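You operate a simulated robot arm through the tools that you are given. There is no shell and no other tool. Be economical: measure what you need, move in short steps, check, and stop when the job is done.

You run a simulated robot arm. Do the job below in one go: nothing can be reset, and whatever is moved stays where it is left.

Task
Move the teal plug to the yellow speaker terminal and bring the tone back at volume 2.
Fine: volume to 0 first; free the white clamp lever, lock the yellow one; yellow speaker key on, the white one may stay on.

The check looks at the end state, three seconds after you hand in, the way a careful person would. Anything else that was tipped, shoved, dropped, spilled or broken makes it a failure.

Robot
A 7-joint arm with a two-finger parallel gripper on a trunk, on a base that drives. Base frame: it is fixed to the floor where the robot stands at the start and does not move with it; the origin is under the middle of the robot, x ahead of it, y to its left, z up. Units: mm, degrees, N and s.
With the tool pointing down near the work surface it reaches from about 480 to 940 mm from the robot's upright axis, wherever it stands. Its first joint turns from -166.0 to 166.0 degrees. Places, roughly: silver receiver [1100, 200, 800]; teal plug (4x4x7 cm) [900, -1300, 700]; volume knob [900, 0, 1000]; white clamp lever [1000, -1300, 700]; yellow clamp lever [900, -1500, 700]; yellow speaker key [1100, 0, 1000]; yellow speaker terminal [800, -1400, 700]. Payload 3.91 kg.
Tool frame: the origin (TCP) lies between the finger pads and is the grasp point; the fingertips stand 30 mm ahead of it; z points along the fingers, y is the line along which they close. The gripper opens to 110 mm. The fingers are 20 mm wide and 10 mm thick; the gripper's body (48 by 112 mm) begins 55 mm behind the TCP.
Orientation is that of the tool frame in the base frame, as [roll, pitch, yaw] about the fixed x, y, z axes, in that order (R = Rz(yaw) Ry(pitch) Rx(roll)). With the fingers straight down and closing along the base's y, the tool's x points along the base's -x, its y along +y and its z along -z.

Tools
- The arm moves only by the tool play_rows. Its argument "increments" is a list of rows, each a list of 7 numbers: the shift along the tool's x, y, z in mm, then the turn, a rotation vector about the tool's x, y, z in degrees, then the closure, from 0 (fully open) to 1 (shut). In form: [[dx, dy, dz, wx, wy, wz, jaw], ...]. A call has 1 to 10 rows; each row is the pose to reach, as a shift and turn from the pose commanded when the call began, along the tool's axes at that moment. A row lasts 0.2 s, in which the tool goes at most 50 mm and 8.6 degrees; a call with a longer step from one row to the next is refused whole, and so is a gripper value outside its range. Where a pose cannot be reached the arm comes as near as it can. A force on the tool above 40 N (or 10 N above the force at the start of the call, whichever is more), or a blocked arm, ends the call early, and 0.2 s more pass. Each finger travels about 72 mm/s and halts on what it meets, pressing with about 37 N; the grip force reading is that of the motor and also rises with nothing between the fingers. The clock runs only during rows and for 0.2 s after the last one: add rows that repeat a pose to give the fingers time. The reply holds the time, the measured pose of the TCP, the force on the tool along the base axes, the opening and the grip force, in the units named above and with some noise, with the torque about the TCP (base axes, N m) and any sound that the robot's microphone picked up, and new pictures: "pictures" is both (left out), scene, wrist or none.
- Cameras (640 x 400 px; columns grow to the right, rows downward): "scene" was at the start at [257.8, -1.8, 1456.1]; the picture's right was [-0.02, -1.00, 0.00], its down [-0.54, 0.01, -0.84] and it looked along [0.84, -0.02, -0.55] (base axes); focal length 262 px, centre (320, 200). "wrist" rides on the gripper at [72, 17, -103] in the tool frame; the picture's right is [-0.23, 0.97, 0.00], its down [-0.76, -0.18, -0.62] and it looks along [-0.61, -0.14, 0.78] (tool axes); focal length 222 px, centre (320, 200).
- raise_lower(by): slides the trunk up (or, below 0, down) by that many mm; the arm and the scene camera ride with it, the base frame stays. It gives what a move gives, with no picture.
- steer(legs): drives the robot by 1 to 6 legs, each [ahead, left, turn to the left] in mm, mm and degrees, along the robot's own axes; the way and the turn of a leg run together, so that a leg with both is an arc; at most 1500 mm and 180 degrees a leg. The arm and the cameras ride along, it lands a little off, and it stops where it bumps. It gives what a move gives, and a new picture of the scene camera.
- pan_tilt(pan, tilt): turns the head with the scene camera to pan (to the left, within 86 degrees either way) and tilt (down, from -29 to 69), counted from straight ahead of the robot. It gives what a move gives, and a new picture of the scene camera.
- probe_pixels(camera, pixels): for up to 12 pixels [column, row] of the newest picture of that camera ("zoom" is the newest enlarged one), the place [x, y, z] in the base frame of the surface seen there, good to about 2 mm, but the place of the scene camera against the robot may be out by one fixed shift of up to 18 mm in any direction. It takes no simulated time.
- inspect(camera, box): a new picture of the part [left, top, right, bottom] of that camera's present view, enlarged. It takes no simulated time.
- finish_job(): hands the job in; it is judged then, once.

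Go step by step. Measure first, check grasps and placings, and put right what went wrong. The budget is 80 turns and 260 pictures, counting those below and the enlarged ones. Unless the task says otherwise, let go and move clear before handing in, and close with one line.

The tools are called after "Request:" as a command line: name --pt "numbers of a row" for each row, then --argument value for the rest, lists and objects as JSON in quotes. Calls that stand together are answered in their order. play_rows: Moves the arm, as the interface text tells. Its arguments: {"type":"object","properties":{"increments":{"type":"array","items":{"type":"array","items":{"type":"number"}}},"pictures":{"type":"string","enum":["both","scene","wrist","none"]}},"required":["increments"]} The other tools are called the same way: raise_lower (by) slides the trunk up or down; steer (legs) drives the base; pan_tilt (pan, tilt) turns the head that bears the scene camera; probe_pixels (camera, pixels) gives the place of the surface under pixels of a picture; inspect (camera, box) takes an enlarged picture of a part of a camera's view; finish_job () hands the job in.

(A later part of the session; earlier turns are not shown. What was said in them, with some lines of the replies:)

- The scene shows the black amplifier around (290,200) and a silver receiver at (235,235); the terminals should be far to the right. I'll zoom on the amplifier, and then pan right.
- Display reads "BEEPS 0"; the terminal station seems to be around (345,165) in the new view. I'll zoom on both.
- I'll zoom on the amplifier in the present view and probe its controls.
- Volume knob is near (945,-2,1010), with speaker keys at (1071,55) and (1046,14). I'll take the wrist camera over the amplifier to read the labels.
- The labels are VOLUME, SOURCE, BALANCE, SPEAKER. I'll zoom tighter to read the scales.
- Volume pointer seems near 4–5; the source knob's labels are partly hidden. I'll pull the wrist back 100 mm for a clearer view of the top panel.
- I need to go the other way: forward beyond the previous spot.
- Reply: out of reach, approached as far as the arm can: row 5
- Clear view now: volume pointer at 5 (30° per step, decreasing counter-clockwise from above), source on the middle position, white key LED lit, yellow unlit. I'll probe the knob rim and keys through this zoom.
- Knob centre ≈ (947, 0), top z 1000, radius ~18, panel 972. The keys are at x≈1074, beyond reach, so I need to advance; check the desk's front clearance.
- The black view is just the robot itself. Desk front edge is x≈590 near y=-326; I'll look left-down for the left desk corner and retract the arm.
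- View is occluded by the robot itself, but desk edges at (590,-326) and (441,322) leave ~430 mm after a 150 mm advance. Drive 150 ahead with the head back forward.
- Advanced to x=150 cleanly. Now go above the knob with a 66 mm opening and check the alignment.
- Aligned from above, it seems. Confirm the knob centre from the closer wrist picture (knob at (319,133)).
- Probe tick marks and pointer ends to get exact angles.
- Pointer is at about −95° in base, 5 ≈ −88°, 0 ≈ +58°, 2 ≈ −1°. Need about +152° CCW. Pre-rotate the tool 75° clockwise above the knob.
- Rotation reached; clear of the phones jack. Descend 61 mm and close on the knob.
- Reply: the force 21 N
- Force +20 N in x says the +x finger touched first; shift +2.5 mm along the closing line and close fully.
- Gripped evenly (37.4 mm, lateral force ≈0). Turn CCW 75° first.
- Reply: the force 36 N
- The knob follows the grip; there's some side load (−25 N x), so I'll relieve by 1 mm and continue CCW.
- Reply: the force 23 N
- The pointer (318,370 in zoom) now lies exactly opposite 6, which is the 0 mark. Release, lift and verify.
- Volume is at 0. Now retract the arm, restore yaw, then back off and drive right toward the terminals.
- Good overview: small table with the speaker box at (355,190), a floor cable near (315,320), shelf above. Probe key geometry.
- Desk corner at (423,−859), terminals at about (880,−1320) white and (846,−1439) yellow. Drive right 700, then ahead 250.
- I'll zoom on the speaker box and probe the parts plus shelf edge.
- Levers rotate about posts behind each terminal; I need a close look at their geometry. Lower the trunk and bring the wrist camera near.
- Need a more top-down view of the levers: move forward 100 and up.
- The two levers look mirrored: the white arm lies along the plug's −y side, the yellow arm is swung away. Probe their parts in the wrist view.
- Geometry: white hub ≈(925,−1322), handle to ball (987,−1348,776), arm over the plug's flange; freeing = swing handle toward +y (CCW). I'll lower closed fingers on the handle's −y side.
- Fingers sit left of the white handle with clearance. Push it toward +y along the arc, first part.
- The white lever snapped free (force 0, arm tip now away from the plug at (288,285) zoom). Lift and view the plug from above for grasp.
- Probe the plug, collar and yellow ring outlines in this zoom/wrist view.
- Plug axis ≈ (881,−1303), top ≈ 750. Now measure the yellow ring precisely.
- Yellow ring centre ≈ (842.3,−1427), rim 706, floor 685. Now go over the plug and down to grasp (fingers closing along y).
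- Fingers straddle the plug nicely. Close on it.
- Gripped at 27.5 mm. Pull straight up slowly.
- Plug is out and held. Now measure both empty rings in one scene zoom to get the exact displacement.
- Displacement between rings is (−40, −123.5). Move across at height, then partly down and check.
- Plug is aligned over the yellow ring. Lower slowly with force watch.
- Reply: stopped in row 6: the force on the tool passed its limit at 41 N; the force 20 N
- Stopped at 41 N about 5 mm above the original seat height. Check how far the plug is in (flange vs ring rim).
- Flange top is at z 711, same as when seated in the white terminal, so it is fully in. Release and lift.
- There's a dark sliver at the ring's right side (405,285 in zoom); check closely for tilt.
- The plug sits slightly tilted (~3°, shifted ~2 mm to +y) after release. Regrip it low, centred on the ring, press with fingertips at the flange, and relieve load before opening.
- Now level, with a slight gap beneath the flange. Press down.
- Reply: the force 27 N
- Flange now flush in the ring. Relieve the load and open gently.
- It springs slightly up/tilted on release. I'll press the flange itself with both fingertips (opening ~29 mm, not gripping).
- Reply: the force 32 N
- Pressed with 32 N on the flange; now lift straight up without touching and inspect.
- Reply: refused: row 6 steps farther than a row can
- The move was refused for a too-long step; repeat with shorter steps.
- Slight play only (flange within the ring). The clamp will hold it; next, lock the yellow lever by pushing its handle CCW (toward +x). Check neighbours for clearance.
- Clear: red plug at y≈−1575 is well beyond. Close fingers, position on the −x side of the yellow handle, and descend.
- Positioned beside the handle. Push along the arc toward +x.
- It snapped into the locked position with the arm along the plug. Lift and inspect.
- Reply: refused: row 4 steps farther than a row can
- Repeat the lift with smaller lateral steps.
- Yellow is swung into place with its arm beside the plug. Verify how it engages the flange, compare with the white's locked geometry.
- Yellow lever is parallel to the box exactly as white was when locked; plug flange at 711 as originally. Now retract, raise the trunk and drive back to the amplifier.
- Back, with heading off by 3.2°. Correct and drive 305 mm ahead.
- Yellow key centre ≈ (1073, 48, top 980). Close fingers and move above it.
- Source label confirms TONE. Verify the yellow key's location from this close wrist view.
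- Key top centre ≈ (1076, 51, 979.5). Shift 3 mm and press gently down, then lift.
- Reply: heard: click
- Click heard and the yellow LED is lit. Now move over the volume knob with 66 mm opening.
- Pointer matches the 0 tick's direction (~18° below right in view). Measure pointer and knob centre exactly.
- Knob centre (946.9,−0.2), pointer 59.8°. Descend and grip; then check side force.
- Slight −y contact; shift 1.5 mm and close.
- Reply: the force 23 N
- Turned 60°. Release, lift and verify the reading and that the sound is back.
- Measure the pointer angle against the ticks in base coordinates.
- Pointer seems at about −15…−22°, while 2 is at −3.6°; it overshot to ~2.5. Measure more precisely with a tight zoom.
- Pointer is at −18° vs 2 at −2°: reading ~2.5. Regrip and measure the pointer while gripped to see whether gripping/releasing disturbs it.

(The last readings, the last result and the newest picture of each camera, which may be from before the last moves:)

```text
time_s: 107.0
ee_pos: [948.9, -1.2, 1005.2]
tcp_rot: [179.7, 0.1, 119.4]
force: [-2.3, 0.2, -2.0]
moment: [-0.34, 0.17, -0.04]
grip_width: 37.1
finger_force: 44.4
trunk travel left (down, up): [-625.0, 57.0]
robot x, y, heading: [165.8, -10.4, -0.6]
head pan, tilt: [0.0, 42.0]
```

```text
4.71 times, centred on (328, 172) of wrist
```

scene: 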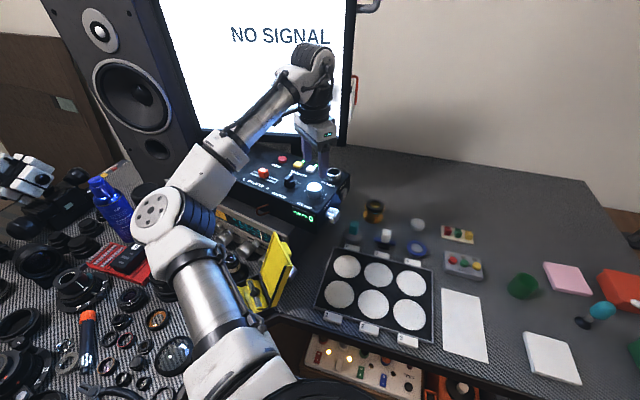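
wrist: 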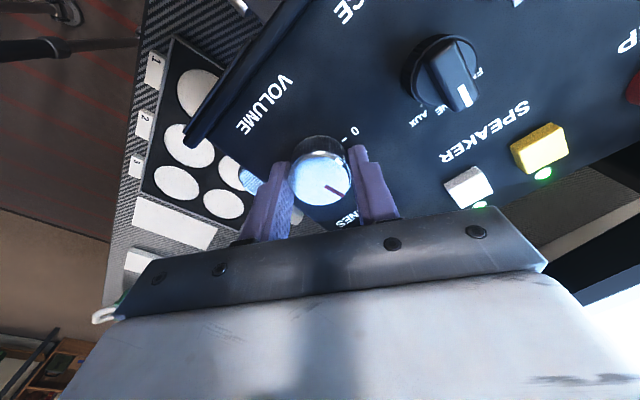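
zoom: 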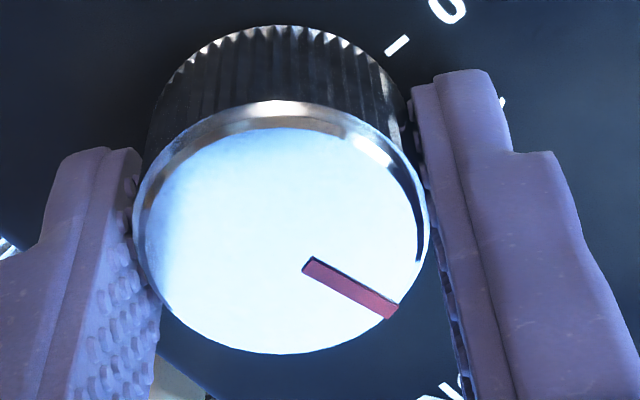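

While gripped before, the pointer was ~14° less; the release under side load spun it. Now turn back 16° CCW with low side load and release gently.

Request:
play_rows --pt "0 0 0 0 0 -5 0.73" --pt "0 0 0 0 0 -10 0.73" --pt "0 0 0 0 0 -16 0.73" --pt "0 0 0 0 0 -16 0.73" --pictures "wrist"

Request:
inspect --camera "wrist" --box '[280, 130, 376, 215]'

Request:
probe_pixels --camera "zoom" --pixels '[[310, 266], [385, 305], [345, 285]]'

```text
time_s: 108.0
ee_pos: [947.6, -1.3, 1003.9]
tcp_rot: [179.9, 0.2, 135.6]
force: [6.1, -0.3, -8.9]
moment: [0.32, 0.16, 0.0]
grip_width: 37.6
finger_force: 45.3
trunk travel left (down, up): [-625.0, 57.0]
robot x, y, heading: [166.5, -8.7, -0.6]
head pan, tilt: [0.0, 42.0]
```

wrist: 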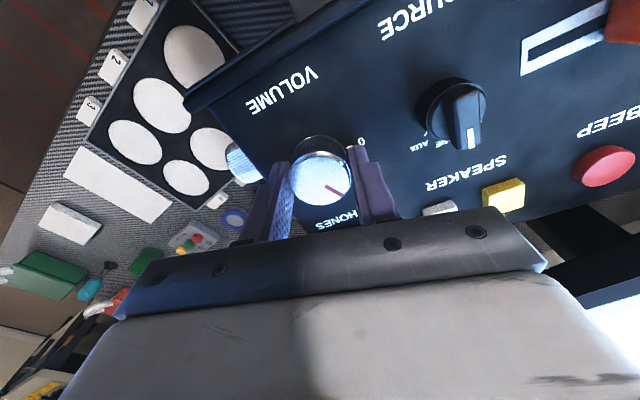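

```text
4.71 times, centred on (328, 172) of wrist
```

zoom: 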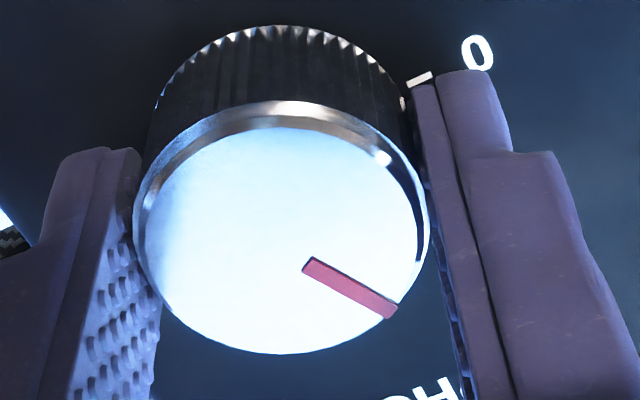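

```text
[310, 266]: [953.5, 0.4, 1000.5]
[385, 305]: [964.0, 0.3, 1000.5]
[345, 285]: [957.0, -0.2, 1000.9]
```

Pointer now ≈ −1° while gripped (2 at −2°). Open slowly and check.

Request:
play_rows --pt "0 0 0 0 0 0 0.7" --pt "0 0 0 0 0 0 0.66" --pt "0 0 0 0 0 0 0.6" --pt "0 0 0 0 0 0 0.5" --pt "0 0 0 0 0 0 0.4" --pt "0 0 -40 0 0 0 0.4" --pt "0 0 -80 0 0 0 0.4" --pt "0 0 -80 0 0 0 0.4" --pictures "wrist"

Request:
inspect --camera "wrist" --box '[288, 90, 360, 150]'

```text
time_s: 109.8
ee_pos: [947.6, -1.9, 1085.4]
tcp_rot: [179.8, 0.2, 135.5]
force: [-0.2, -0.3, 0.1]
moment: [0.01, -0.01, -0.01]
grip_width: 66.0
finger_force: 0.0
trunk travel left (down, up): [-625.0, 57.0]
robot x, y, heading: [168.6, -4.8, -0.5]
head pan, tilt: [0.0, 42.0]
```

wrist: 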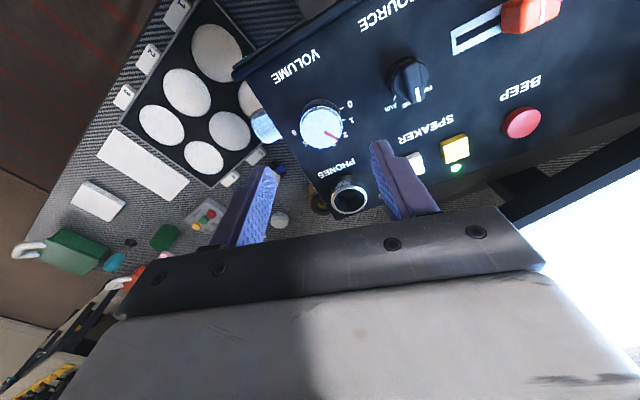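

```text
6.67 times, centred on (324, 120) of wrist
```

zoom: 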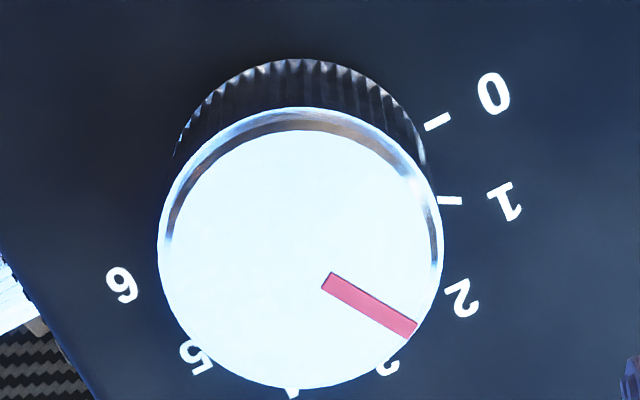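

Request:
probe_pixels --camera "zoom" --pixels '[[328, 280], [412, 330], [370, 305], [437, 121], [450, 199], [447, 293], [463, 298], [505, 201], [389, 367], [350, 292], [395, 320]]'

Request:
inspect --camera "scene" --box '[270, 140, 366, 220]'

```text
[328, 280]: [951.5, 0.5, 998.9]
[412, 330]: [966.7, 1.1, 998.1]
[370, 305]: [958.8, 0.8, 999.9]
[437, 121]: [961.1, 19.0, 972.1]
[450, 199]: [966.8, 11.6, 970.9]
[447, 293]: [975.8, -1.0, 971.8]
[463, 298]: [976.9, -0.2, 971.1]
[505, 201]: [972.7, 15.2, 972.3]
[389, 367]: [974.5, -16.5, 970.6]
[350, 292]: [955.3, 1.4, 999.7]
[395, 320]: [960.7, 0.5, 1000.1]
```

```text
5.00 times, centred on (318, 180) of scene
```

zoom: 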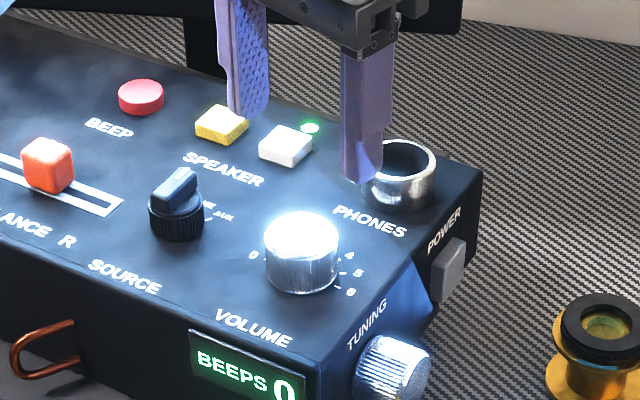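

Volume pointer now at 2 (within ~3°). Retract the arm and check the whole panel, including the TONE knob at the left front and any sound.

Request:
play_rows --pt "0 0 -40 0 0 0 0.4" --pt "20 20 -80 0 0 8 0.4" --pt "45 45 -110 0 0 8 0.4" --pt "75 75 -130 0 0 0 0.4" --pt "105 105 -130 0 0 -8 0.2" --pt "135 135 -130 0 0 -16 0.2" --pt "160 160 -130 0 0 -24 0.2" --pt "160 160 -130 0 0 -32 0.2" --pt "160 160 -130 0 0 -40 0.2" --pictures "scene"

Request:
inspect --camera "scene" --box '[200, 130, 360, 230]'

Request:
inspect --camera "scene" --box '[196, 160, 244, 190]'

```text
time_s: 111.8
ee_pos: [943.3, 226.6, 1214.1]
tcp_rot: [-179.8, 0.3, 175.7]
force: [0.6, 0.5, -0.1]
moment: [-0.04, -0.01, 0.0]
grip_width: 87.8
finger_force: 0.1
trunk travel left (down, up): [-625.0, 57.0]
robot x, y, heading: [167.9, -4.7, -0.5]
head pan, tilt: [0.0, 42.0]
```

scene: 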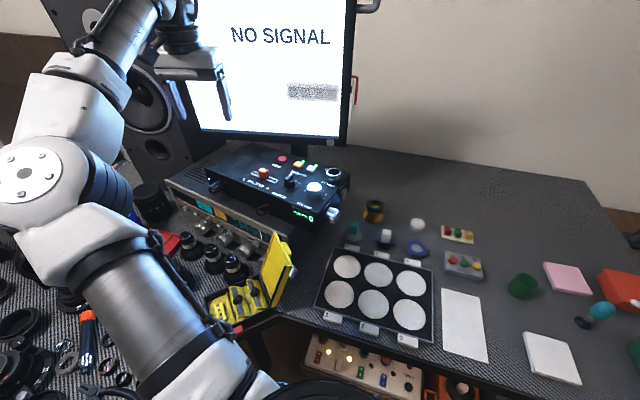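

```text
4.00 times, centred on (280, 180) of scene
```

zoom: 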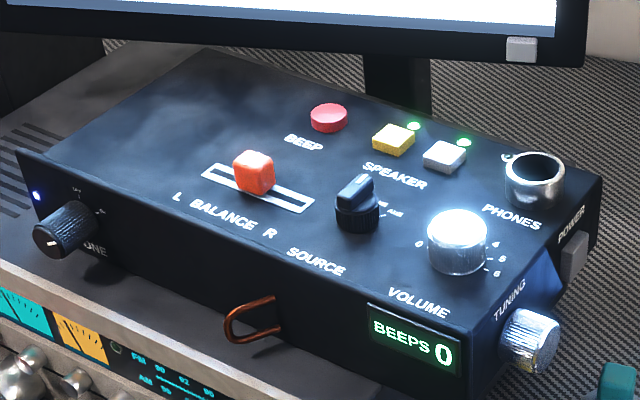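

```text
13.33 times, centred on (220, 175) of scene
5 turns are left
```

zoom: 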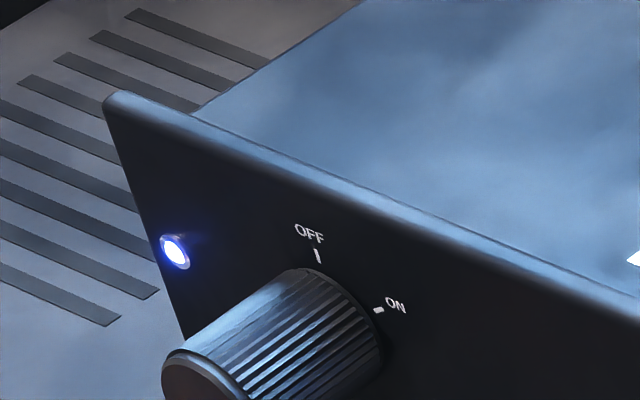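

Panel shows both speaker LEDs lit and volume at 2; the TONE switch has OFF/ON with its blue lamp lit. One check of its pointer.

Request:
inspect --camera "scene" --box '[200, 172, 240, 202]'

```text
13.33 times, centred on (220, 187) of scene
4 turns are left
```

zoom: 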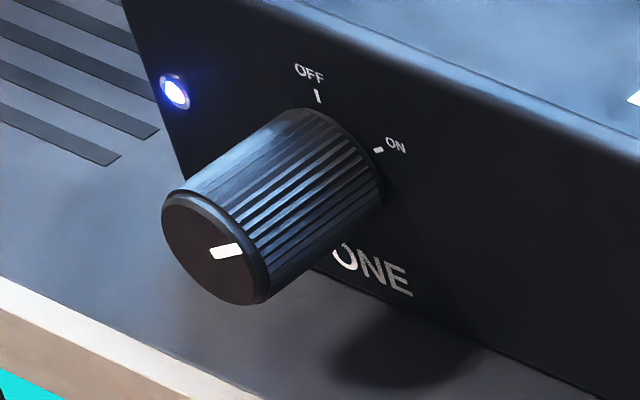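

The TONE pointer aims at ON with its lamp lit, so nothing more is needed. The arm is clear; handing in.

Request:
finish_job

```text
The job is handed in.
```

I moved the teal plug to the yellow speaker terminal and set the volume to 2, but the microphone never reported a tone, either at the start or at the end. The white clamp lever is free, the yellow one is locked, and both speaker keys are on. The source is on TONE, and the TONE switch is on with its lamp lit. The plug had a slight tilt in its socket when I last looked, with the clamp closed over it.
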